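You operate a simulated robot arm through the tools that you are given. There is no shell and no other tool. Be economical: measure what you need, move in short steps, check, and stop when the job is done.

Carry out the task below with a simulated robot arm. There is one attempt and no reset: what you move stays moved.

## Task
Set the tilt board at its lowest mark, 1, and rub the scuff off with the grey cloth.
Fine: undo the board knob to tilt it and tighten it before you rub; put the cloth back. What is to be rubbed or washed off counts as gone when no trace of it is left.

It is judged by the outcome, as a careful person would: the job done as asked, and still so three seconds after it is handed in. It fails if anything else is knocked over, pushed out of place, dropped, spilled or broken. Flat cloth is picked up by pressing the open fingertips on it (5 to 10 N) and closing them slowly along it; thin cloth reads only 2 to 8 mm in the jaws.

## Robot
A 6-joint arm with a two-finger parallel gripper, fixed in place. Base frame: the origin is at the foot of the arm, x ahead of it, y to its left, z up; the work surface is at about z = 0.45. Units: m, rad, N and s.
With the tool pointing down near the work surface it reaches from about 0.14 to 0.82 m from the base axis. Its first joint turns from -2.897 to 2.897 rad. Payload 3.91 kg.
Tool frame: the origin (TCP) lies between the finger pads and is the grasp point; the fingertips stand 0.03 m ahead of it; z points along the fingers, y is the line along which they close. Largest opening 0.11 m; finger width 0.02, thickness 0.01; the body of the gripper, 0.048 by 0.112 m, starts 0.055 m behind the TCP.
Orientation is that of the tool frame in the base frame, as a unit quaternion [w, x, y, z]. With the fingers straight down and closing along the base's y, the tool's x points along the base's -x, its y along +y and its z along -z.

## Interface
- The arm moves only by the tool servo_tool. Its argument "plan" is a list that holds one entry, the list of rows, each a list of 6 numbers: the shift along the tool's x, y, z in units of 400 mm (1.0 is 400 mm), then the turn, a rotation vector about the tool's x, y, z in units of 45 degrees (1.0 is 45 degrees). In form: [[[x, y, z, wx, wy, wz], ...]]. A call has 1 to 12 rows; each row is the pose to reach, as a shift and turn from the pose commanded when the call began, along the tool's axes at that moment. "jaw" is the finger opening in m, from 0 to 0.11, set as the call begins (left out, the last holds). A call with a number of a shift or a turn outside -1 to 1 is refused whole. Rows are played at 5 a second. More than 0.05 m and 0.15 rad between two rows, or a gripper value outside its range, and nothing of the call is played. A pose out of reach is approached as far as the arm can. The call stops where the force on the tool passes 90 N (or 10 N more than at its start, if that is more) or the arm is blocked; 0.2 s more then pass. The fingers move at their own pace (about 0.108 m/s each) and stop on an object; they squeeze with about 20 N. The grip force told is the motor's: it shows also when the fingers shut on nothing. Time passes only in rows, and 0.2 s behind the last, so rows that repeat a pose let the fingers close. The reply holds the time, the measured pose of the TCP, the force on the tool along the base axes, the opening and the grip force, in the units named above and with some noise, with the torque about the TCP (base axes, N m) and any sound that the robot's microphone picked up.
- Cameras (640 x 400 px; columns grow to the right, rows downward): "scene" is fixed at [0.0502, -0.6478, 1.2889]; the picture's right is [0.52, -0.85, 0.00], its down [-0.66, -0.40, -0.64] and it looks along [0.54, 0.33, -0.77] (base axes); focal length 216 px, centre (320, 200). "wrist" rides on the gripper at [0.077, 0.007, -0.114] in the tool frame; the picture's right is [-0.09, 1.00, 0.00], its down [-0.80, -0.07, -0.59] and it looks along [-0.59, -0.05, 0.80] (tool axes); focal length 270 px, centre (320, 200). There is no depth. A picture from a camera that has moved, and an enlarged one, comes with that camera's place and axes in the base frame and with its lens.
- grab_frame(camera): a new picture of that camera. The clock stands still meanwhile.
- raise_lower(by): slides the trunk up (or, below 0, down) by that many m; the arm rides with it, the base frame stays. It gives what a move gives, with no picture.
- zoom(camera, box): a new picture of the part [left, top, right, bottom] of that camera's present view, enlarged. The clock stands still meanwhile.
- sign_off(): hands the job in; it is judged then, once.

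Go step by step. Nothing tells you positions but the pictures and the camera data: compare them with the known pose of the tool, close in by small moves and look again before you grip or let go. The budget is 120 turns and 76 pictures, counting those below and the enlarged ones. Unless the task says otherwise, let go and move clear before handing in, and close with one line.

The tools are called after "Call:" as name(argument=value, ...) on one line, values as JSON. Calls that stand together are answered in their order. servo_tool: Moves the arm, as the interface text tells. Its arguments: {"type":"object","properties":{"plan":{"type":"array"},"jaw":{"type":"number"}},"required":["plan"]} The other tools are called the same way: raise_lower (by) slides the trunk up or down; grab_frame (camera) takes a picture; zoom (camera, box) takes an enlarged picture of a part of a camera's view; sign_off () hands the job in.

At the start:

```text
time: 0.0
tool_pos: [0.4039, -0.3232, 1.0425]
tcp_rot: [0.0, 0.001, 1.0, -0.001]
ft_force: [-0.5, 0.5, -0.2]
torque: [-0.01, -0.02, -0.02]
opening: 0.1099
grasp_force: 0.1
trunk travel left (down, up): [-0.325, 0.215]
```

scene: 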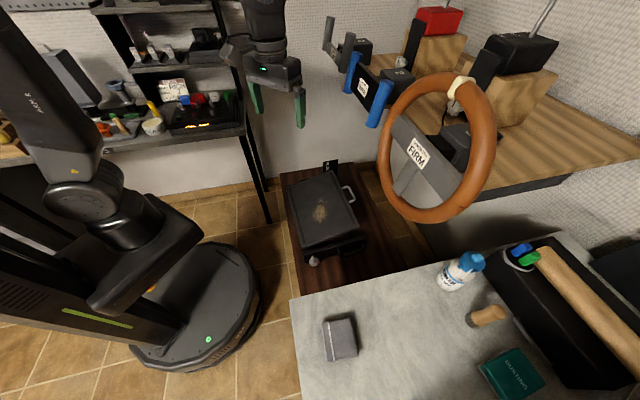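
wrist: 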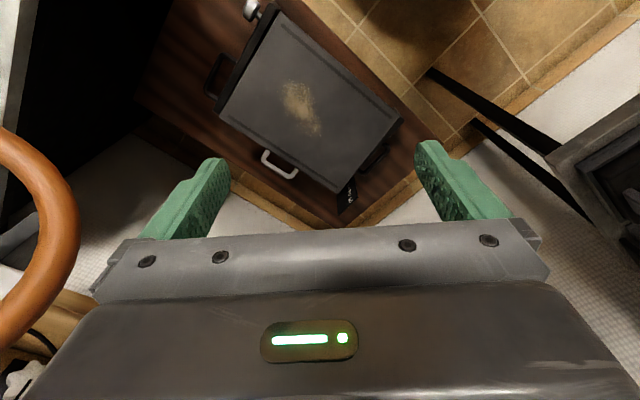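

I see a tilt board with a scuff on a dark wooden table, and what looks like a folded grey cloth on the light table. I'll take enlarged views of the board and the cloth first.

Call:
zoom(camera="scene", box=[270, 150, 390, 280])

Call:
zoom(camera="scene", box=[280, 240, 560, 400])

Call:
zoom(camera="wrist", box=[180, 0, 420, 220])

```text
3.08 times, centred on (330, 215) of scene
camera zoom: at [0.0502, -0.6478, 1.2889], right [0.52, -0.85, 0.0], down [-0.66, -0.4, -0.64], along [0.54, 0.33, -0.77], focal length 664 px, centre (289, 154)
```

zoom: 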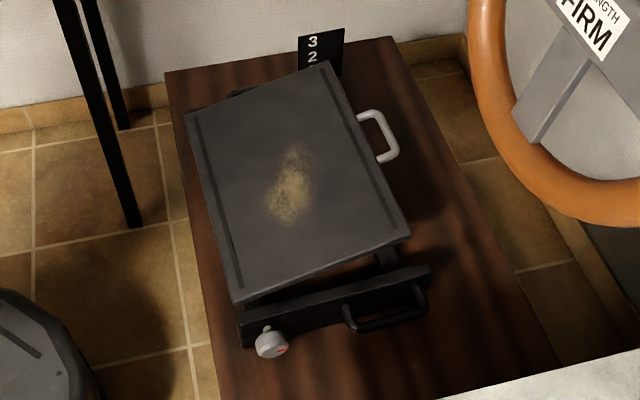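

```text
2.29 times, centred on (420, 320) of scene
camera zoom: at [0.0502, -0.6478, 1.2889], right [0.52, -0.85, 0.0], down [-0.66, -0.4, -0.64], along [0.54, 0.33, -0.77], focal length 493 px, centre (91, -74)
```

zoom: 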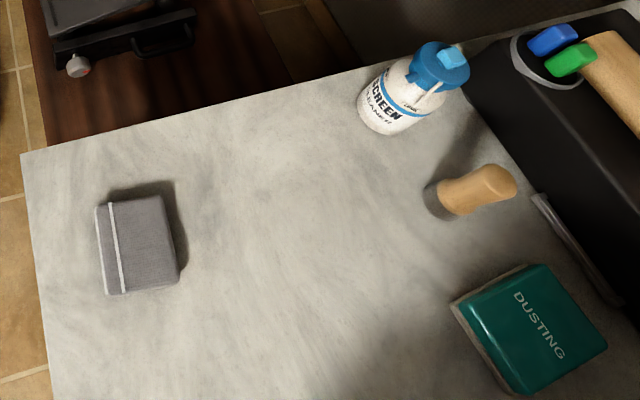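

```text
1.82 times, centred on (300, 110) of wrist
camera zoom: at [0.3278, -0.316, 1.1573], right [0.09, 1.0, 0.0], down [0.8, -0.07, 0.59], along [0.59, -0.05, -0.8], focal length 491 px, centre (356, 364)
```

zoom: 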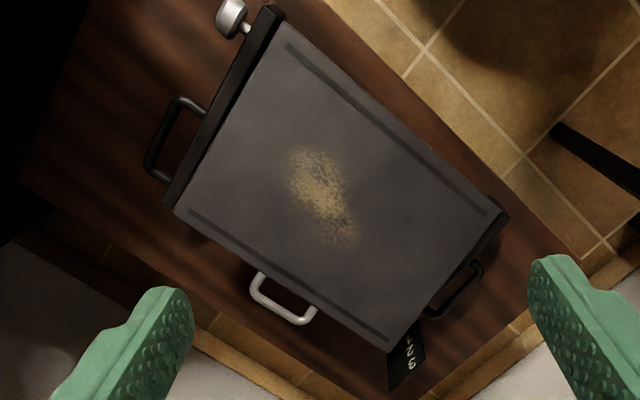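

The board hinges along its low left edge. The handle is at about (0.646, -0.444, 0.57), the knob at about (0.33, -0.45, 0.51) and the scuff at about (0.507, -0.37, 0.57). I'm moving the arm back and around to look at the knob along its axis, staying clear of the steering wheel.

Call:
servo_tool(plan=[[[0.085, 0, 0.07, 0, 0, -0.14], [0.17, 0, 0.14, 0, 0, -0.28], [0.255, 0, 0.21, 0, 0, -0.42], [0.34, 0, 0.28, 0, 0, -0.56], [0.425, 0, 0.35, 0, 0, -0.7], [0.51, 0, 0.42, 0, 0, -0.84], [0.5975, 0, 0.5, 0, 0, -1.0], [0.5975, -0.1, 0.55, 0, 0, -1.0], [0.5975, -0.2, 0.6, 0, 0, -1.0], [0.5975, -0.3, 0.65, 0, 0, -1.0], [0.5975, -0.4, 0.7, 0, 0, -1.0], [0.5975, -0.5, 0.75, 0, 0, -1.0]]])

Call:
grab_frame(camera="wrist")

```text
time: 2.6
tool_pos: [0.1634, -0.5235, 0.742]
tcp_rot: [0.0, -0.382, 0.924, 0.0]
ft_force: [0.4, 0.3, -0.7]
torque: [0.01, 0.0, 0.0]
opening: 0.1102
grasp_force: 0.0
trunk travel left (down, up): [-0.325, 0.215]
```

```text
70 pictures are left
camera wrist: at [0.1048, -0.5727, 0.8577], right [-0.64, 0.77, 0.0], down [0.62, 0.52, 0.59], along [0.46, 0.38, -0.8], focal length 270 px, centre (320, 200)
```

wrist: 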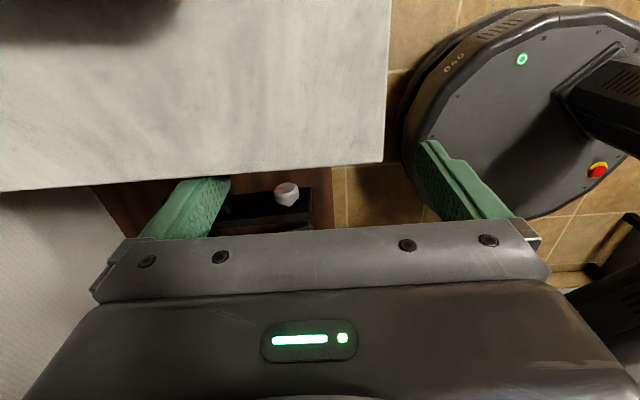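

The light table is higher, at about z = 0.73, and the knob at (0.33, -0.453, 0.507) sits below and beside it. I'll look at the knob more closely from both cameras.

Call:
zoom(camera="scene", box=[290, 235, 340, 275])

Call:
zoom(camera="wrist", box=[260, 165, 320, 215])

```text
10.00 times, centred on (315, 255) of scene
camera zoom: at [0.0502, -0.6478, 1.2889], right [0.52, -0.85, 0.0], down [-0.66, -0.4, -0.64], along [0.54, 0.33, -0.77], focal length 2157 px, centre (370, -350)
```

zoom: 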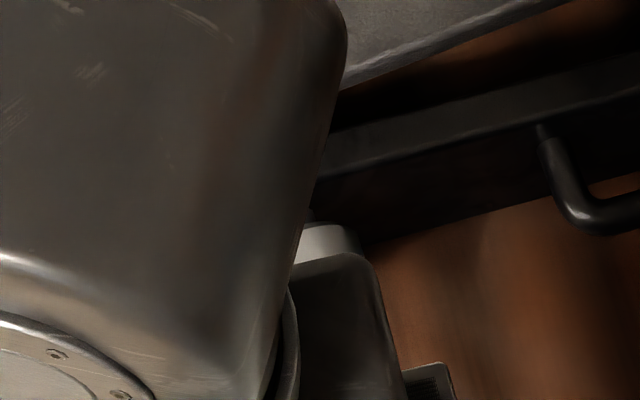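

```text
8.00 times, centred on (290, 190) of wrist
camera zoom: at [0.1048, -0.5727, 0.8577], right [-0.64, 0.77, 0.0], down [0.62, 0.52, 0.59], along [0.46, 0.38, -0.8], focal length 2162 px, centre (560, 280)
```

zoom: 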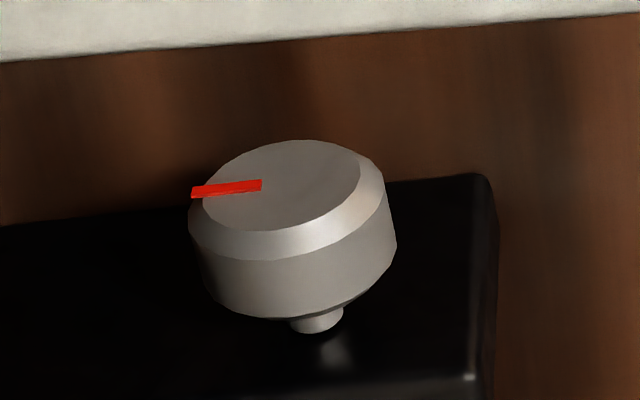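

The knob is a cylinder about 4 cm across with its axis level, pointing toward the light table, and its red mark is at three o'clock. I'll hover the gripper above it, keeping clear of the table edge.

Call:
servo_tool(plan=[[[-0.1, -0.03, 0, 0, 0, 0], [-0.2, -0.06, 0, 0, 0, 0], [-0.3, -0.1, 0, 0, 0, 0], [-0.4, -0.15, 0, 0, 0, 0], [-0.425, -0.167, 0.08, 0, 0, 0], [-0.425, -0.167, 0.17, 0, 0, 0], [-0.425, -0.167, 0.26, 0, 0, 0], [-0.425, -0.167, 0.32, 0, 0, 0]]])

Call:
grab_frame(camera="wrist")

Call:
grab_frame(camera="scene")

```text
time: 4.4
tool_pos: [0.332, -0.4504, 0.6163]
tcp_rot: [0.0, -0.383, 0.924, -0.002]
ft_force: [-1.0, 0.2, -0.5]
torque: [0.0, 0.01, -0.01]
opening: 0.11
grasp_force: 0.0
trunk travel left (down, up): [-0.325, 0.215]
```

```text
67 pictures are left
camera wrist: at [0.2731, -0.4998, 0.73], right [-0.64, 0.77, 0.0], down [0.62, 0.52, 0.59], along [0.46, 0.38, -0.8], focal length 270 px, centre (320, 200)
```

wrist: 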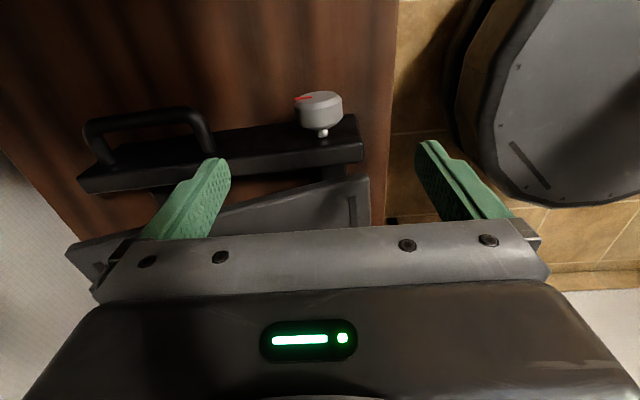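

```text
66 pictures are left
```

scene: 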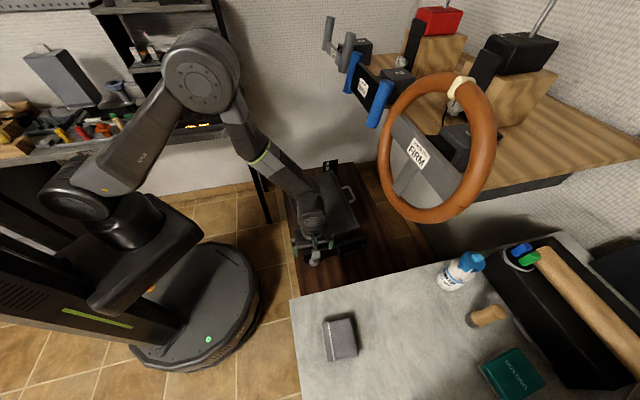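

The knob is almost exactly below the tool. I'll lower onto it with the jaws around it.

Call:
servo_tool(plan=[[[0.012, -0.003, 0.1, 0, 0, 0], [0.012, -0.003, 0.2, 0, 0, 0], [0.012, -0.003, 0.275, 0, 0, 0]]], jaw=0.08)

Call:
grab_frame(camera="wrist")

Call:
zoom(camera="scene", box=[270, 210, 370, 280])

```text
time: 5.2
tool_pos: [0.3313, -0.453, 0.5055]
tcp_rot: [0.0, -0.383, 0.924, 0.0]
ft_force: [0.2, -1.7, -0.6]
torque: [0.03, -0.01, 0.0]
opening: 0.0802
grasp_force: 0.0
trunk travel left (down, up): [-0.325, 0.215]
```

```text
65 pictures are left
camera wrist: at [0.271, -0.5027, 0.6199], right [-0.64, 0.77, 0.0], down [0.62, 0.52, 0.59], along [0.46, 0.38, -0.8], focal length 270 px, centre (320, 200)
```

wrist: 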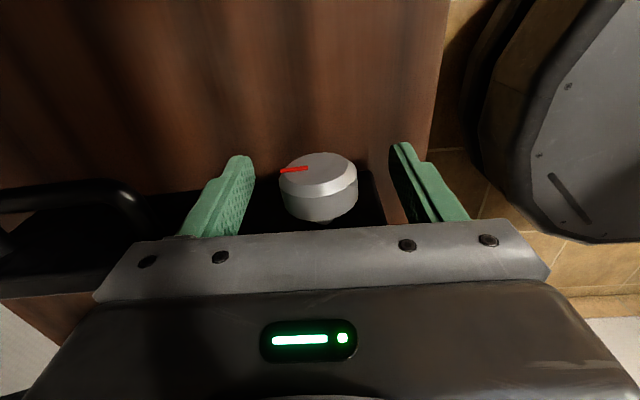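

```text
5.71 times, centred on (320, 245) of scene
camera zoom: at [0.0502, -0.6478, 1.2889], right [0.52, -0.85, 0.0], down [-0.66, -0.4, -0.64], along [0.54, 0.33, -0.77], focal length 1233 px, centre (320, -57)
```

zoom: 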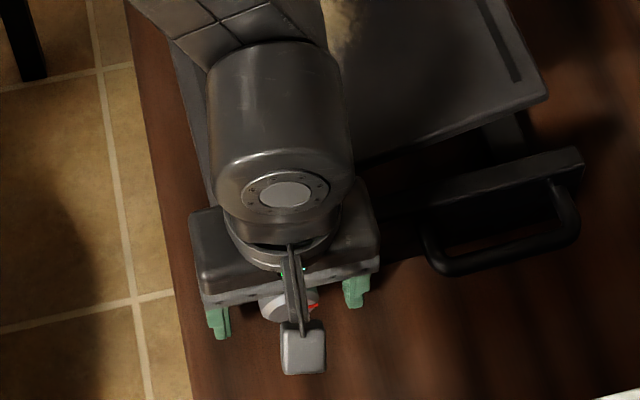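

The knob sits between the fingers, so I'll close on it gently.

Call:
servo_tool(plan=[[[0, 0, 0, 0, 0, 0], [0, 0, 0, 0, 0, 0], [0, 0, 0, 0, 0, 0]]], jaw=0.0)

```text
time: 6.0
tool_pos: [0.3299, -0.4541, 0.5049]
tcp_rot: [0.001, -0.384, 0.923, 0.0]
ft_force: [-0.3, -1.6, -0.3]
torque: [-0.25, 0.04, 0.46]
opening: 0.0401
grasp_force: 20.4
trunk travel left (down, up): [-0.325, 0.215]
```

Gripped at 40 mm. I'll turn it counter-clockwise as seen from its face by swinging the tool about the knob axis.

Call:
servo_tool(plan=[[[0, 0, 0, 0.15, 0, 0], [0, 0, 0, 0.3, 0, 0], [0, 0, 0, 0.45, 0, 0], [0, 0, 0, 0.6, 0, 0]]])

Call:
grab_frame(camera="wrist")

```text
time: 7.0
tool_pos: [0.3463, -0.475, 0.5149]
tcp_rot: [0.085, -0.372, 0.901, -0.206]
ft_force: [-2.6, -0.8, -8.8]
torque: [-0.29, 0.32, -0.06]
opening: 0.0416
grasp_force: 19.9
out of reach, approached as far as the arm can: row 4
trunk travel left (down, up): [-0.325, 0.215]
```

```text
63 pictures are left
camera wrist: at [0.2526, -0.4896, 0.6152], right [-0.57, 0.7, -0.43], down [0.43, 0.7, 0.56], along [0.7, 0.14, -0.7], focal length 270 px, centre (320, 200)
```

wrist: 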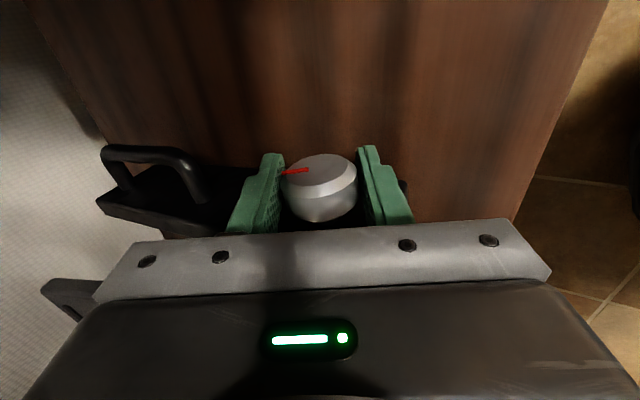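

The last row was out of reach and the tool drifted about 3 cm. I need to check whether the board was dragged along.

Call:
zoom(camera="scene", box=[270, 150, 390, 280])

```text
3.08 times, centred on (330, 215) of scene
camera zoom: at [0.0502, -0.6478, 1.2889], right [0.52, -0.85, 0.0], down [-0.66, -0.4, -0.64], along [0.54, 0.33, -0.77], focal length 664 px, centre (289, 154)
```

zoom: 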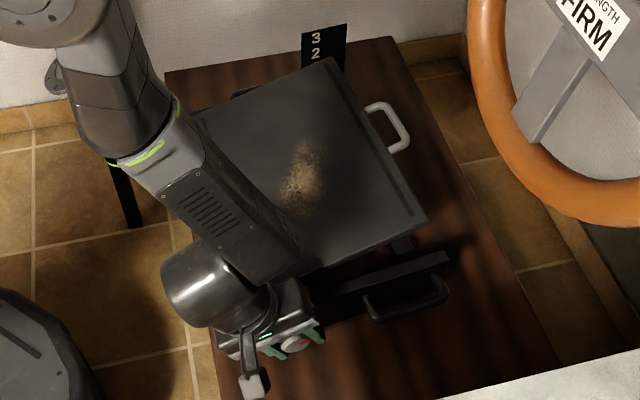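

The near end of the board did slide about 2.5 cm with the knob, because that tilt isn't reachable there. I'll back the tool off while still holding the knob, which should bring the board back, and check where it lands.

Call:
servo_tool(plan=[[[0, 0, 0, -0.15, 0, 0], [0, 0, 0, -0.15, 0, 0]]])

```text
time: 7.6
tool_pos: [0.3451, -0.4737, 0.5146]
tcp_rot: [0.073, -0.377, 0.907, -0.171]
ft_force: [1.9, 1.2, -9.2]
torque: [-0.48, 0.33, 0.38]
opening: 0.0414
grasp_force: 19.4
trunk travel left (down, up): [-0.325, 0.215]
```

The commanded pose is now the one it actually reached, so I'll slide the knob, and the board with it, back to where it was gripped.

Call:
servo_tool(plan=[[[-0.004, 0.022, 0, -0.05, 0, 0], [-0.008, 0.044, 0, -0.08, 0, 0], [-0.009, 0.066, 0, -0.1, 0, 0], [-0.009, 0.066, 0, -0.1, 0, 0]]])

Call:
zoom(camera="scene", box=[270, 150, 390, 280])

```text
time: 8.6
tool_pos: [0.3324, -0.4564, 0.5058]
tcp_rot: [0.052, -0.38, 0.914, -0.129]
ft_force: [7.0, -4.9, 12.1]
torque: [-0.2, 0.14, 0.3]
opening: 0.0404
grasp_force: 19.9
trunk travel left (down, up): [-0.325, 0.215]
```

```text
3.08 times, centred on (330, 215) of scene
camera zoom: at [0.0502, -0.6478, 1.2889], right [0.52, -0.85, 0.0], down [-0.66, -0.4, -0.64], along [0.54, 0.33, -0.77], focal length 664 px, centre (289, 154)
```

zoom: 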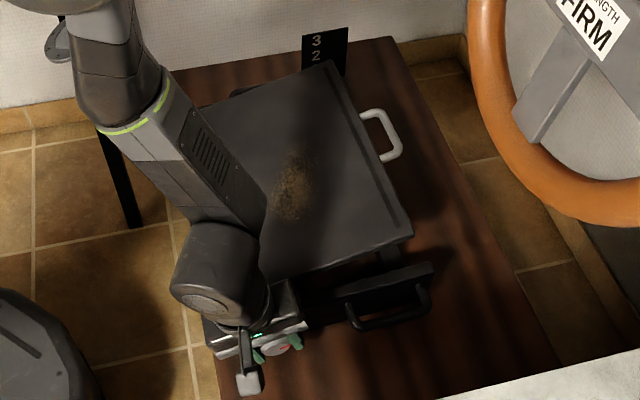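

The board is back to within about 3 mm. I'll open the jaws, re-tilt the other way, and take a fresh grip so the turn stays inside the reachable range.

Call:
servo_tool(plan=[[[0, 0, 0, 0, 0, 0], [0, 0, 0, 0, 0, 0], [0, 0, 0, -0.18, 0, 0], [0, 0, 0, -0.36, 0, 0], [0, 0, 0, -0.54, 0, 0], [0, 0, 0, -0.72, 0, 0], [0, 0, 0, -0.9, 0, 0]]], jaw=0.08)

Call:
grab_frame(camera="wrist")

Call:
zoom(camera="scene", box=[270, 150, 390, 280])

```text
time: 10.2
tool_pos: [0.3298, -0.4535, 0.5043]
tcp_rot: [-0.083, -0.374, 0.902, 0.2]
ft_force: [0.2, -0.4, 0.8]
torque: [-0.02, 0.0, -0.02]
opening: 0.08
grasp_force: 0.0
trunk travel left (down, up): [-0.325, 0.215]
```

```text
60 pictures are left
camera wrist: at [0.3069, -0.538, 0.6122], right [-0.58, 0.7, 0.42], down [0.79, 0.34, 0.51], along [0.21, 0.62, -0.75], focal length 270 px, centre (320, 200)
```

wrist: 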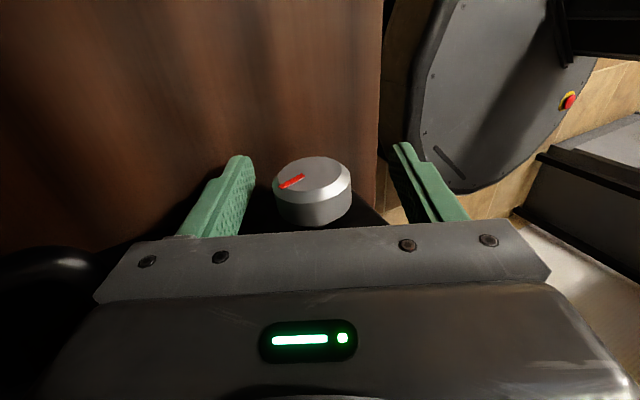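

```text
3.08 times, centred on (330, 215) of scene
camera zoom: at [0.0502, -0.6478, 1.2889], right [0.52, -0.85, 0.0], down [-0.66, -0.4, -0.64], along [0.54, 0.33, -0.77], focal length 664 px, centre (289, 154)
```

zoom: 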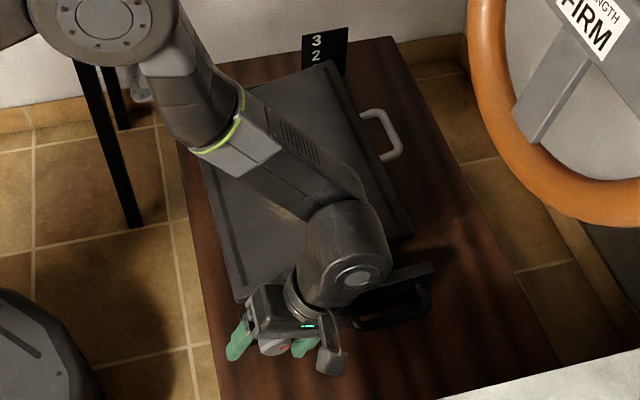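

The pose is reachable and the board didn't move. I'll grip again and turn about 40° further, up to the safe tilt.

Call:
servo_tool(plan=[[[0, 0, 0, 0, 0, 0], [0, 0, 0, 0, 0, 0], [0, 0, 0, 0, 0, 0], [0, 0, 0, 0.15, 0, 0], [0, 0, 0, 0.3, 0, 0], [0, 0, 0, 0.45, 0, 0], [0, 0, 0, 0.6, 0, 0], [0, 0, 0, 0.75, 0, 0], [0, 0, 0, 0.9, 0, 0]]], jaw=0.0)

Call:
zoom(camera="scene", box=[270, 150, 390, 280])

Call:
grab_frame(camera="wrist")

```text
time: 12.2
tool_pos: [0.3311, -0.4548, 0.5049]
tcp_rot: [0.053, -0.38, 0.915, -0.127]
ft_force: [-0.7, 3.8, -0.4]
torque: [0.07, 0.03, 0.49]
opening: 0.039
grasp_force: 20.0
trunk travel left (down, up): [-0.325, 0.215]
```

```text
3.08 times, centred on (330, 215) of scene
camera zoom: at [0.0502, -0.6478, 1.2889], right [0.52, -0.85, 0.0], down [-0.66, -0.4, -0.64], along [0.54, 0.33, -0.77], focal length 664 px, centre (289, 154)
```

zoom: 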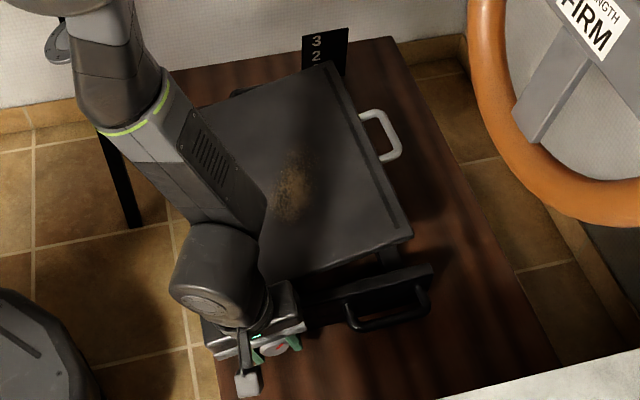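

```text
57 pictures are left
camera wrist: at [0.2499, -0.4823, 0.6141], right [-0.62, 0.74, -0.27], down [0.5, 0.63, 0.59], along [0.61, 0.23, -0.76], focal length 270 px, centre (320, 200)
```

wrist: 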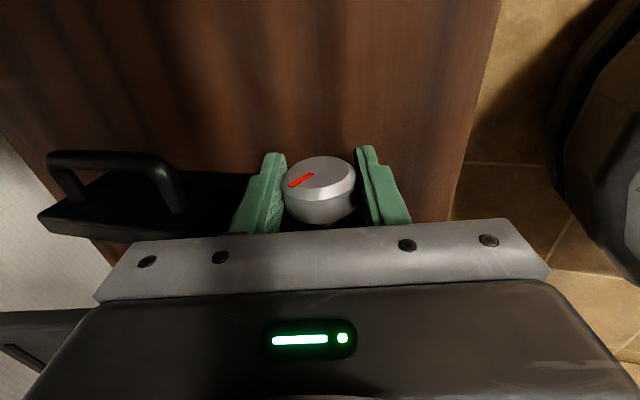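

The knob has turned about 55° and the board hasn't moved. I'll ratchet once more.

Call:
servo_tool(plan=[[[0, 0, 0, 0, 0, 0], [0, 0, 0, 0, 0, 0], [0, 0, 0, -0.18, 0, 0], [0, 0, 0, -0.36, 0, 0], [0, 0, 0, -0.54, 0, 0], [0, 0, 0, -0.72, 0, 0], [0, 0, 0, -0.9, 0, 0], [0, 0, 0, -1.0, 0, 0]]], jaw=0.08)

Call:
servo_tool(plan=[[[0, 0, 0, 0, 0, 0], [0, 0, 0, 0, 0, 0], [0, 0, 0, 0, 0, 0], [0, 0, 0, 0.15, 0, 0], [0, 0, 0, 0.3, 0, 0], [0, 0, 0, 0.45, 0, 0], [0, 0, 0, 0.6, 0, 0], [0, 0, 0, 0.75, 0, 0], [0, 0, 0, 0.9, 0, 0], [0, 0, 0, 1.0, 0, 0]]], jaw=0.0)

Call:
grab_frame(camera="wrist")

```text
time: 14.0
tool_pos: [0.3307, -0.4542, 0.5036]
tcp_rot: [-0.097, -0.371, 0.894, 0.234]
ft_force: [-0.3, -0.2, 0.8]
torque: [0.02, 0.02, -0.01]
opening: 0.0801
grasp_force: 0.0
trunk travel left (down, up): [-0.325, 0.215]
```

```text
time: 16.2
tool_pos: [0.3313, -0.4548, 0.5057]
tcp_rot: [0.053, -0.379, 0.915, -0.127]
ft_force: [-4.9, 1.1, 1.5]
torque: [0.08, -0.05, 0.28]
opening: 0.04
grasp_force: 20.4
trunk travel left (down, up): [-0.325, 0.215]
```

```text
56 pictures are left
camera wrist: at [0.2506, -0.4817, 0.6139], right [-0.62, 0.74, -0.27], down [0.5, 0.63, 0.59], along [0.61, 0.23, -0.76], focal length 270 px, centre (320, 200)
```

wrist: 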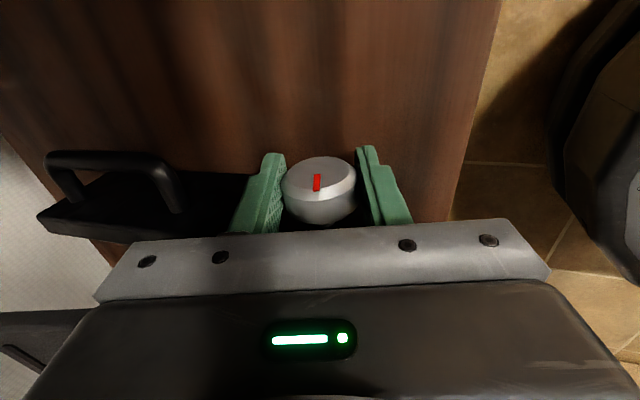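

About 100° turned now, with the mark pointing up. I'll release, rise clear, and look at the mark plate at the far corner.

Call:
servo_tool(plan=[[[0, 0, 0, 0, 0, 0], [0, 0, 0, 0, 0, 0], [0, 0, -0.1, 0, 0, 0], [0, 0, -0.2, -0.18, 0, 0], [0, 0, -0.3, -0.36, 0, 0], [0, 0, -0.4, -0.36, 0, 0], [0, 0, -0.5, -0.36, 0, 0], [0, 0, -0.6, -0.36, 0, 0]]], jaw=0.08)

Call:
zoom(camera="scene", box=[280, 150, 380, 220])

Call:
grab_frame(camera="wrist")

```text
time: 18.0
tool_pos: [0.2838, -0.4108, 0.7386]
tcp_rot: [-0.002, -0.383, 0.924, 0.004]
ft_force: [0.0, 0.0, 0.1]
torque: [0.02, 0.01, 0.02]
opening: 0.0801
grasp_force: 0.0
trunk travel left (down, up): [-0.325, 0.215]
```

```text
5.71 times, centred on (330, 185) of scene
camera zoom: at [0.0502, -0.6478, 1.2889], right [0.52, -0.85, 0.0], down [-0.66, -0.4, -0.64], along [0.54, 0.33, -0.77], focal length 1233 px, centre (263, 286)
```

zoom: 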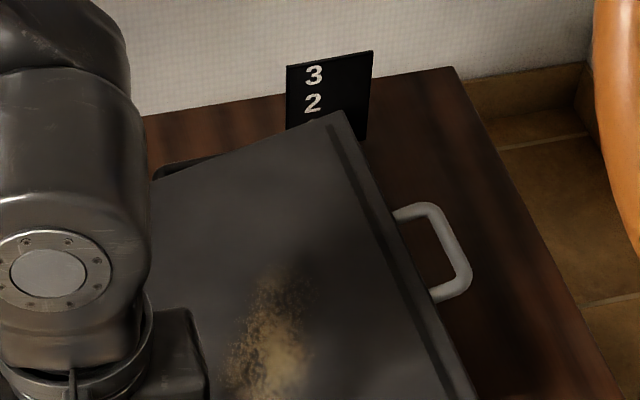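

```text
54 pictures are left
camera wrist: at [0.2249, -0.4603, 0.8538], right [-0.64, 0.77, 0.01], down [0.62, 0.51, 0.59], along [0.45, 0.39, -0.8], focal length 270 px, centre (320, 200)
```

wrist: 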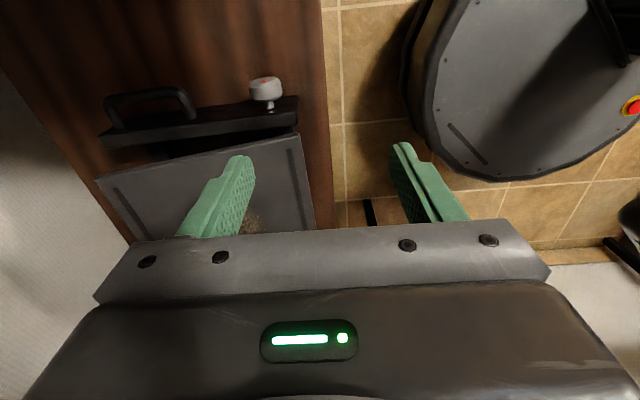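

To read the plate well I'll tilt the wrist camera forward from above the board, staying well left of the wheel.

Call:
servo_tool(plan=[[[-0.072, -0.061, -0.02, 0, -0.067, 0], [-0.144, -0.122, -0.02, 0, -0.134, 0], [-0.216, -0.183, -0.02, 0, -0.2, 0], [-0.288, -0.244, -0.02, 0, -0.268, 0], [-0.36, -0.305, -0.02, 0, -0.335, 0], [-0.432, -0.366, -0.02, 0, -0.4, 0], [-0.504, -0.427, -0.02, 0, -0.468, 0], [-0.576, -0.488, -0.02, 0, -0.535, 0], [-0.648, -0.549, -0.01, 0, -0.6, 0], [-0.72, -0.61, 0, 0, -0.667, 0]]])

Call:
grab_frame(camera="wrist")

```text
time: 20.2
tool_pos: [0.6638, -0.3782, 0.7354]
tcp_rot: [0.239, -0.369, 0.892, 0.103]
ft_force: [-0.4, -0.4, -0.3]
torque: [0.0, -0.04, 0.01]
opening: 0.08
grasp_force: 0.1
trunk travel left (down, up): [-0.325, 0.215]
```

```text
53 pictures are left
camera wrist: at [0.5725, -0.4613, 0.797], right [-0.65, 0.76, 0.05], down [0.33, 0.22, 0.92], along [0.68, 0.61, -0.4], focal length 270 px, centre (320, 200)
```

wrist: 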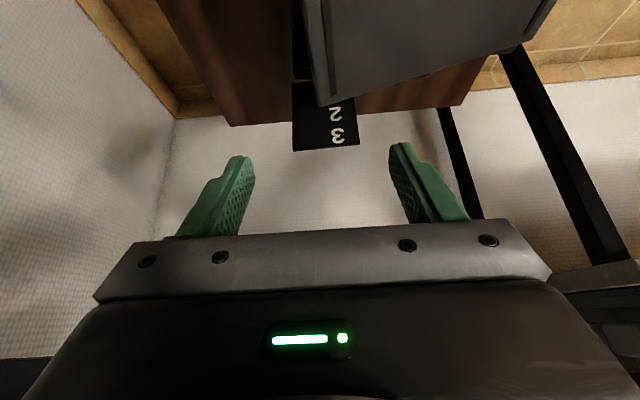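

Call:
zoom(camera="wrist", box=[270, 60, 400, 160])

```text
4.00 times, centred on (335, 110) of wrist
camera zoom: at [0.5725, -0.4613, 0.797], right [-0.65, 0.76, 0.05], down [0.33, 0.22, 0.92], along [0.68, 0.61, -0.4], focal length 1081 px, centre (260, 560)
```

zoom: 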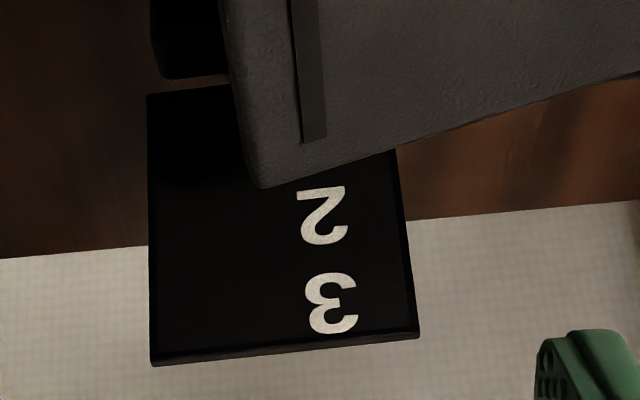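

The marks are about 3.1 cm apart: 3 at z≈0.606, 2 at 0.575, so 1 should be at about 0.544. The board corner is now at about 0.579, level with mark 2. Next I'll hover upright over the white handle.

Call:
servo_tool(plan=[[[0.036, -0.019, -0.02, 0, 0.133, 0], [0.072, -0.038, -0.02, 0, 0.267, 0], [0.108, -0.057, -0.02, 0, 0.4, 0], [0.145, -0.076, -0.01, 0, 0.533, 0], [0.1815, -0.0955, -0.004, 0, 0.667, 0]]])

Call:
grab_frame(camera="wrist")

```text
time: 21.4
tool_pos: [0.6439, -0.4493, 0.6984]
tcp_rot: [-0.002, -0.382, 0.924, 0.003]
ft_force: [0.4, 0.1, -0.4]
torque: [0.0, -0.02, 0.0]
opening: 0.0802
grasp_force: 0.0
trunk travel left (down, up): [-0.325, 0.215]
```

```text
51 pictures are left
camera wrist: at [0.5857, -0.4984, 0.8135], right [-0.64, 0.77, 0.01], down [0.62, 0.51, 0.59], along [0.45, 0.38, -0.81], focal length 270 px, centre (320, 200)
```

wrist: 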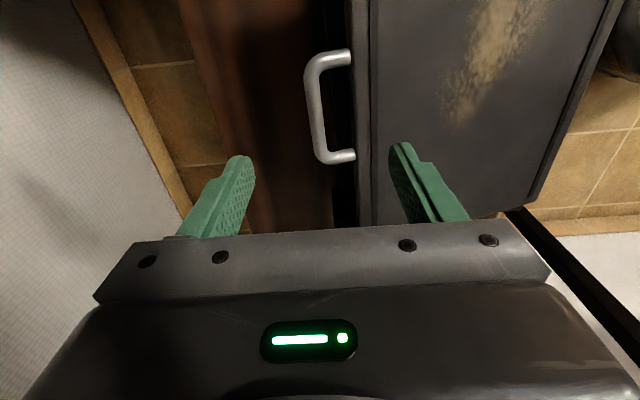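

The handle bar is almost exactly under the TCP. I'll narrow the jaws so the inner finger fits between bar and board, and lower partway to check.

Call:
servo_tool(plan=[[[0.004, -0.002, 0.07, 0, 0, 0], [0.004, -0.002, 0.14, 0, 0, 0], [0.004, -0.002, 0.16, 0, 0, 0], [0.004, -0.002, 0.16, 0, 0, 0]]], jaw=0.03)

Call:
grab_frame(camera="wrist")

```text
time: 22.4
tool_pos: [0.6424, -0.4507, 0.6337]
tcp_rot: [-0.001, -0.382, 0.924, 0.003]
ft_force: [0.5, -0.6, 0.1]
torque: [0.01, 0.04, -0.01]
opening: 0.0302
grasp_force: 0.1
trunk travel left (down, up): [-0.325, 0.215]
```

```text
50 pictures are left
camera wrist: at [0.5838, -0.5012, 0.7499], right [-0.64, 0.77, 0.01], down [0.62, 0.51, 0.59], along [0.45, 0.39, -0.8], focal length 270 px, centre (320, 200)
```

wrist: 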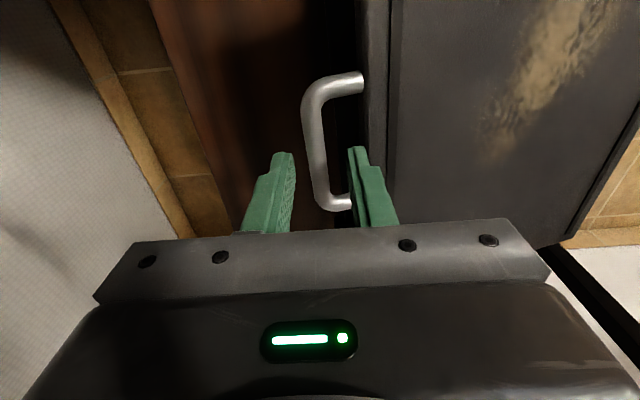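

The bar is centred between the fingertips. I'll go down around it, shifting slightly toward the handle's middle.

Call:
servo_tool(plan=[[[-0.02, 0, 0.04, 0, 0, 0], [-0.02, 0, 0.08, 0, 0, 0], [-0.02, 0, 0.12, 0, 0, 0]]])

Call:
grab_frame(camera="wrist")

Call:
zoom(camera="scene", box=[300, 150, 400, 220])

```text
time: 23.2
tool_pos: [0.6495, -0.4453, 0.5855]
tcp_rot: [-0.002, -0.383, 0.924, 0.004]
ft_force: [2.3, -3.5, -4.3]
torque: [-0.12, -0.19, 0.0]
opening: 0.0275
grasp_force: 0.1
trunk travel left (down, up): [-0.325, 0.215]
```

```text
49 pictures are left
camera wrist: at [0.5909, -0.4946, 0.7], right [-0.64, 0.77, 0.01], down [0.62, 0.51, 0.59], along [0.45, 0.39, -0.8], focal length 270 px, centre (320, 200)
```

wrist: 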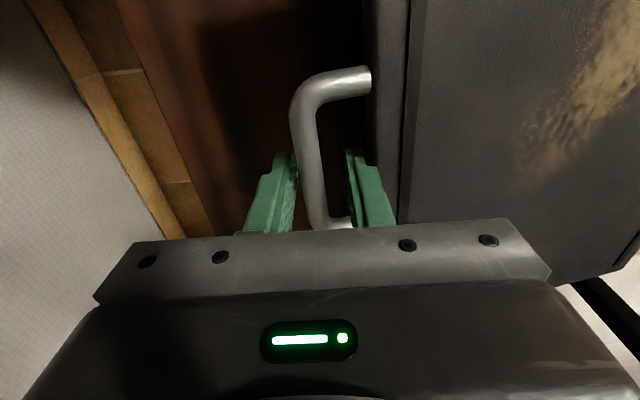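

```text
5.71 times, centred on (350, 185) of scene
camera zoom: at [0.0502, -0.6478, 1.2889], right [0.52, -0.85, 0.0], down [-0.66, -0.4, -0.64], along [0.54, 0.33, -0.77], focal length 1233 px, centre (149, 286)
```

zoom: 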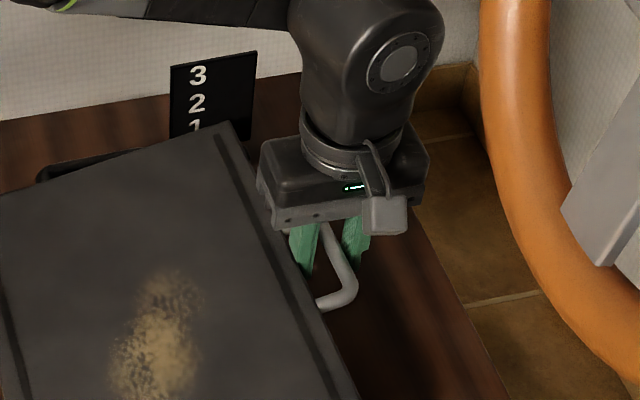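

The knob is undone: light contact already let the board drop a little, and the top of the "1" now shows. I'll centre on the bar and grip it.

Call:
servo_tool(plan=[[[0, -0.0125, 0, 0, 0, 0], [0, -0.0125, 0, 0, 0, 0]]])

Call:
servo_tool(plan=[[[0, 0, 0, 0, 0, 0], [0, 0, 0, 0, 0, 0], [0, 0, 0, 0, 0, 0]]], jaw=0.0)

Call:
zoom(camera="scene", box=[300, 150, 400, 220])

```text
time: 23.8
tool_pos: [0.6529, -0.4486, 0.5854]
tcp_rot: [-0.002, -0.382, 0.924, 0.004]
ft_force: [0.1, -0.6, -1.0]
torque: [0.0, 0.01, 0.03]
opening: 0.0298
grasp_force: 0.0
trunk travel left (down, up): [-0.325, 0.215]
```

```text
time: 24.6
tool_pos: [0.6529, -0.4488, 0.5864]
tcp_rot: [0.0, -0.382, 0.924, 0.004]
ft_force: [-3.9, -0.2, -0.1]
torque: [0.36, -0.26, 0.45]
opening: 0.0118
grasp_force: 20.3
trunk travel left (down, up): [-0.325, 0.215]
```

```text
5.71 times, centred on (350, 185) of scene
camera zoom: at [0.0502, -0.6478, 1.2889], right [0.52, -0.85, 0.0], down [-0.66, -0.4, -0.64], along [0.54, 0.33, -0.77], focal length 1233 px, centre (149, 286)
```

zoom: 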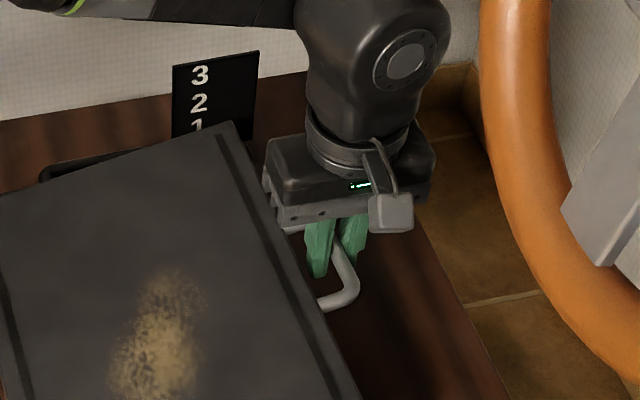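

Gripped on the 12 mm bar. The corner sits at about z = 0.569 now, so I'll lower the handle about 2.5 cm along its arc to bring it to mark 1.

Call:
servo_tool(plan=[[[0, -0.003, 0.015, 0, 0, 0], [0, -0.005, 0.03, 0, 0, 0], [0, -0.008, 0.045, 0, 0, 0], [0, -0.008, 0.045, 0, 0, 0]]])

Call:
zoom(camera="scene", box=[300, 150, 400, 220])

```text
time: 25.6
tool_pos: [0.6556, -0.4508, 0.5691]
tcp_rot: [-0.002, -0.383, 0.924, 0.003]
ft_force: [0.6, 3.2, -0.5]
torque: [0.13, -0.17, 0.38]
opening: 0.012
grasp_force: 19.7
trunk travel left (down, up): [-0.325, 0.215]
```

```text
5.71 times, centred on (350, 185) of scene
camera zoom: at [0.0502, -0.6478, 1.2889], right [0.52, -0.85, 0.0], down [-0.66, -0.4, -0.64], along [0.54, 0.33, -0.77], focal length 1233 px, centre (149, 286)
```

zoom: 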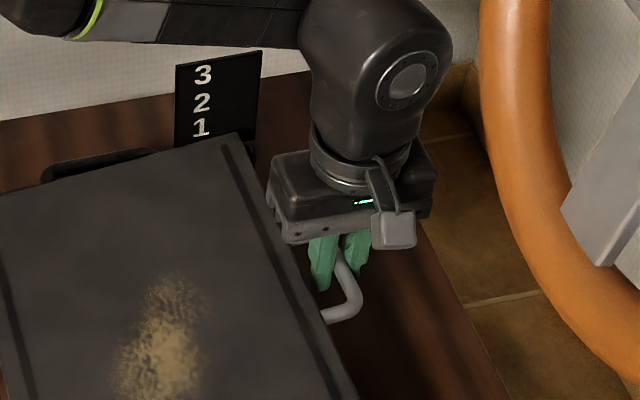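

The "1" is now fully visible and the corner is just above it. I'll lower a little more, easing back inward because the frame drifted outward a few millimetres.

Call:
servo_tool(plan=[[[0, 0.004, 0.007, 0, 0, 0], [0, 0.008, 0.014, 0, 0, 0], [0, 0.008, 0.014, 0, 0, 0]]])

Call:
zoom(camera="scene", box=[310, 150, 360, 185])

```text
time: 26.4
tool_pos: [0.6522, -0.4502, 0.5633]
tcp_rot: [-0.001, -0.383, 0.924, 0.004]
ft_force: [1.7, -5.6, 1.4]
torque: [0.4, -0.4, 0.15]
opening: 0.0117
grasp_force: 20.2
trunk travel left (down, up): [-0.325, 0.215]
```

```text
11.43 times, centred on (335, 168) of scene
camera zoom: at [0.0502, -0.6478, 1.2889], right [0.52, -0.85, 0.0], down [-0.66, -0.4, -0.64], along [0.54, 0.33, -0.77], focal length 2465 px, centre (149, 571)
```

zoom: 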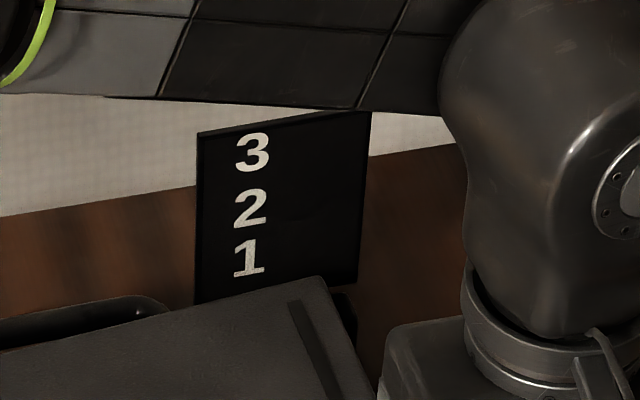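

The corner is at z≈0.548 against mark 1 at about 0.546, so the tilt is right. The frame sits about 6 mm outward of where it started, so I'll ease it back with the handle before letting go.

Call:
servo_tool(plan=[[[0, 0.008, 0, 0, 0, 0], [0, 0.016, 0, 0, 0, 0], [0, 0.016, 0, 0, 0, 0]]])

Call:
zoom(camera="scene", box=[270, 150, 390, 280])

Call:
zoom(camera="scene", box=[310, 150, 360, 185])

```text
time: 27.2
tool_pos: [0.6481, -0.4441, 0.5627]
tcp_rot: [-0.001, -0.382, 0.924, 0.003]
ft_force: [3.2, -4.2, -0.5]
torque: [0.0, -0.09, 0.15]
opening: 0.0117
grasp_force: 20.0
trunk travel left (down, up): [-0.325, 0.215]
```

```text
3.08 times, centred on (330, 215) of scene
camera zoom: at [0.0502, -0.6478, 1.2889], right [0.52, -0.85, 0.0], down [-0.66, -0.4, -0.64], along [0.54, 0.33, -0.77], focal length 664 px, centre (289, 154)
```

zoom: 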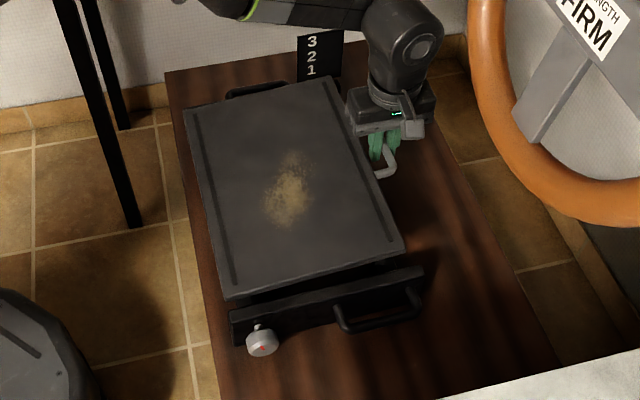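

```text
11.43 times, centred on (335, 168) of scene
camera zoom: at [0.0502, -0.6478, 1.2889], right [0.52, -0.85, 0.0], down [-0.66, -0.4, -0.64], along [0.54, 0.33, -0.77], focal length 2465 px, centre (149, 571)
```

zoom: 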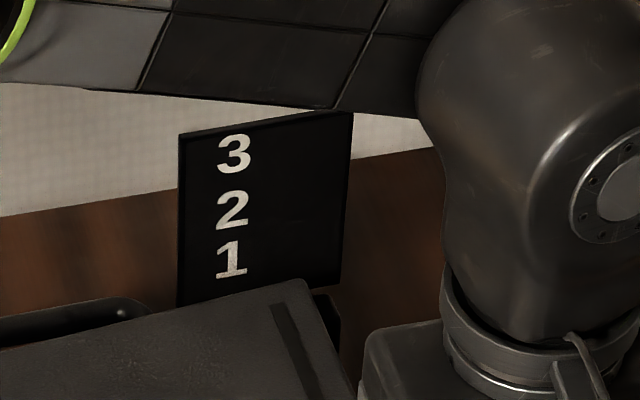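

The far end is back at its original spot, though the near end sits about 1 cm left; I can correct that when I hold the knob. I'll release the handle and check that the board stays at 1.

Call:
servo_tool(plan=[[[0, 0, 0, 0, 0, 0], [0, 0, 0, 0, 0, 0], [0, 0, -0.08, 0, 0, 0], [0, 0, -0.18, 0, 0, 0], [0, 0, -0.28, 0, 0, 0], [0, 0, -0.38, 0, 0, 0]]], jaw=0.028)

Call:
zoom(camera="scene", box=[310, 150, 360, 185])

```text
time: 28.6
tool_pos: [0.6462, -0.4485, 0.7166]
tcp_rot: [-0.002, -0.382, 0.924, 0.004]
ft_force: [-0.2, -0.9, -0.7]
torque: [0.0, 0.01, 0.0]
opening: 0.028
grasp_force: 0.1
trunk travel left (down, up): [-0.325, 0.215]
```

```text
11.43 times, centred on (335, 168) of scene
camera zoom: at [0.0502, -0.6478, 1.2889], right [0.52, -0.85, 0.0], down [-0.66, -0.4, -0.64], along [0.54, 0.33, -0.77], focal length 2465 px, centre (149, 571)
```

zoom: 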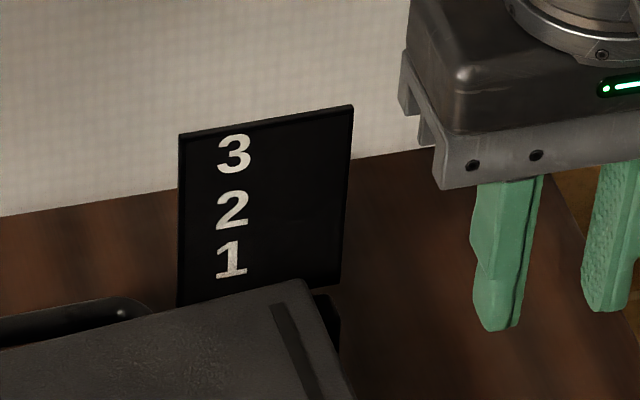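

The board held. I'll view the plate from the same wrist pose as before to compare its alignment with mark 1.

Call:
servo_tool(plan=[[[-0.03, 0.02, -0.02, 0, -0.133, 0], [-0.06, 0.04, -0.04, 0, -0.267, 0], [-0.09, 0.06, -0.05, 0, -0.4, 0], [-0.12, 0.075, -0.05, 0, -0.533, 0], [-0.155, 0.093, -0.047, 0, -0.667, 0]]], jaw=0.08)

Call:
zoom(camera="wrist", box=[270, 60, 400, 160])

```text
time: 29.8
tool_pos: [0.6639, -0.3762, 0.7347]
tcp_rot: [0.238, -0.369, 0.892, 0.102]
ft_force: [0.1, 0.0, 0.2]
torque: [-0.04, -0.02, -0.02]
opening: 0.0801
grasp_force: 0.0
trunk travel left (down, up): [-0.325, 0.215]
```

```text
4.00 times, centred on (335, 110) of wrist
camera zoom: at [0.5733, -0.4585, 0.7953], right [-0.65, 0.76, 0.05], down [0.33, 0.22, 0.92], along [0.68, 0.61, -0.4], focal length 1081 px, centre (260, 560)
```

zoom: 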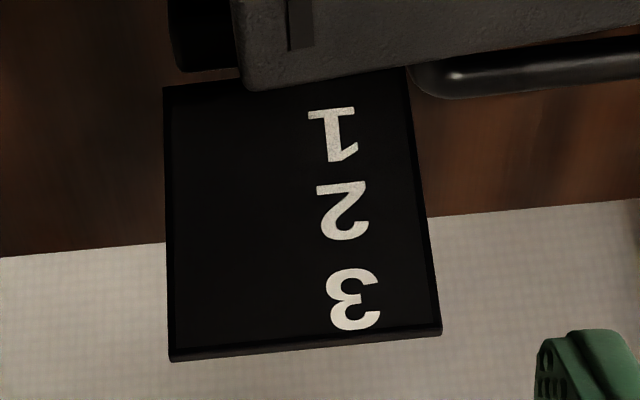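

By triangulation the corner sits at about 0.543. Relative to the digit that is roughly 5 mm lower than it was at mark 2. I'll regrip the handle and raise it slightly to centre it on mark 1.

Call:
servo_tool(plan=[[[0.04, -0.02, 0, 0, 0.133, 0], [0.09, -0.04, 0, 0, 0.267, 0], [0.135, -0.06, 0.03, 0, 0.4, 0], [0.18, -0.08, 0.06, 0, 0.533, 0], [0.223, -0.092, 0.087, 0, 0.667, 0], [0.223, -0.092, 0.087, 0, 0.667, 0]]], jaw=0.03)

Call:
grab_frame(camera="wrist")

```text
time: 31.2
tool_pos: [0.6492, -0.4421, 0.6599]
tcp_rot: [-0.003, -0.383, 0.924, 0.004]
ft_force: [0.0, -0.4, 0.7]
torque: [0.0, 0.01, 0.04]
opening: 0.03
grasp_force: 0.1
trunk travel left (down, up): [-0.325, 0.215]
```

```text
40 pictures are left
camera wrist: at [0.5901, -0.4927, 0.7753], right [-0.64, 0.77, 0.01], down [0.62, 0.51, 0.59], along [0.45, 0.39, -0.81], focal length 270 px, centre (320, 200)
```

wrist: 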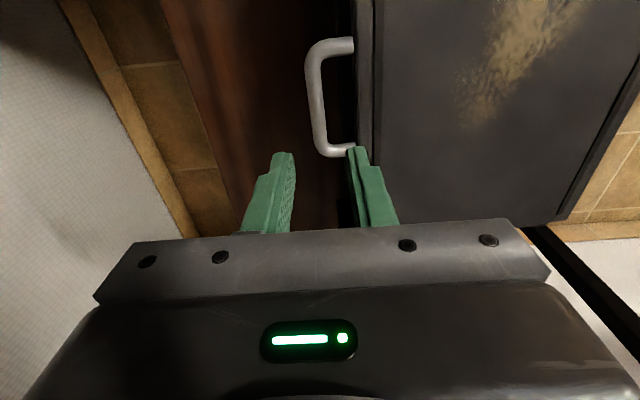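

Call:
servo_tool(plan=[[[0.004, -0.002, 0.1, 0, 0, 0], [0.004, -0.002, 0.2, 0, 0, 0], [0.004, -0.002, 0.243, 0, 0, 0]]])

Call:
servo_tool(plan=[[[0, 0, 0, 0, 0, 0], [0, 0, 0, 0, 0, 0], [0, 0, 0, 0, 0, 0], [0, 0, -0.006, 0, 0, 0], [0, 0, -0.012, 0, 0, 0], [0, 0, -0.012, 0, 0, 0]]], jaw=0.0)

Call:
zoom(camera="scene", box=[310, 150, 360, 185])

```text
time: 32.0
tool_pos: [0.6476, -0.4437, 0.5624]
tcp_rot: [-0.002, -0.382, 0.924, 0.004]
ft_force: [-0.5, 0.5, -0.7]
torque: [0.02, 0.0, 0.02]
opening: 0.0299
grasp_force: 0.1
trunk travel left (down, up): [-0.325, 0.215]
```

```text
time: 33.4
tool_pos: [0.6467, -0.4425, 0.5674]
tcp_rot: [-0.002, -0.383, 0.924, 0.005]
ft_force: [-3.4, 1.3, -0.1]
torque: [0.08, -0.11, 0.18]
opening: 0.0118
grasp_force: 20.0
trunk travel left (down, up): [-0.325, 0.215]
```

```text
11.43 times, centred on (335, 168) of scene
camera zoom: at [0.0502, -0.6478, 1.2889], right [0.52, -0.85, 0.0], down [-0.66, -0.4, -0.64], along [0.54, 0.33, -0.77], focal length 2465 px, centre (149, 571)
```

zoom: 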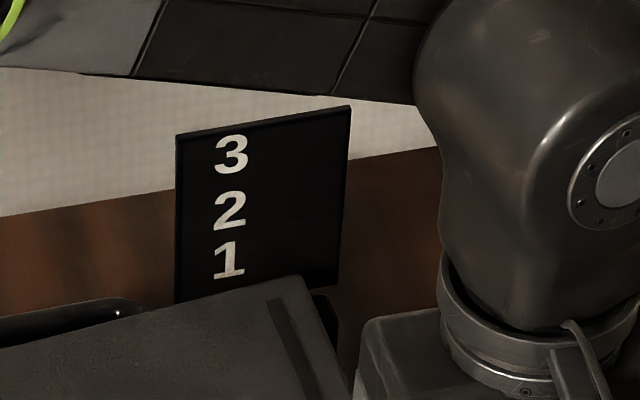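

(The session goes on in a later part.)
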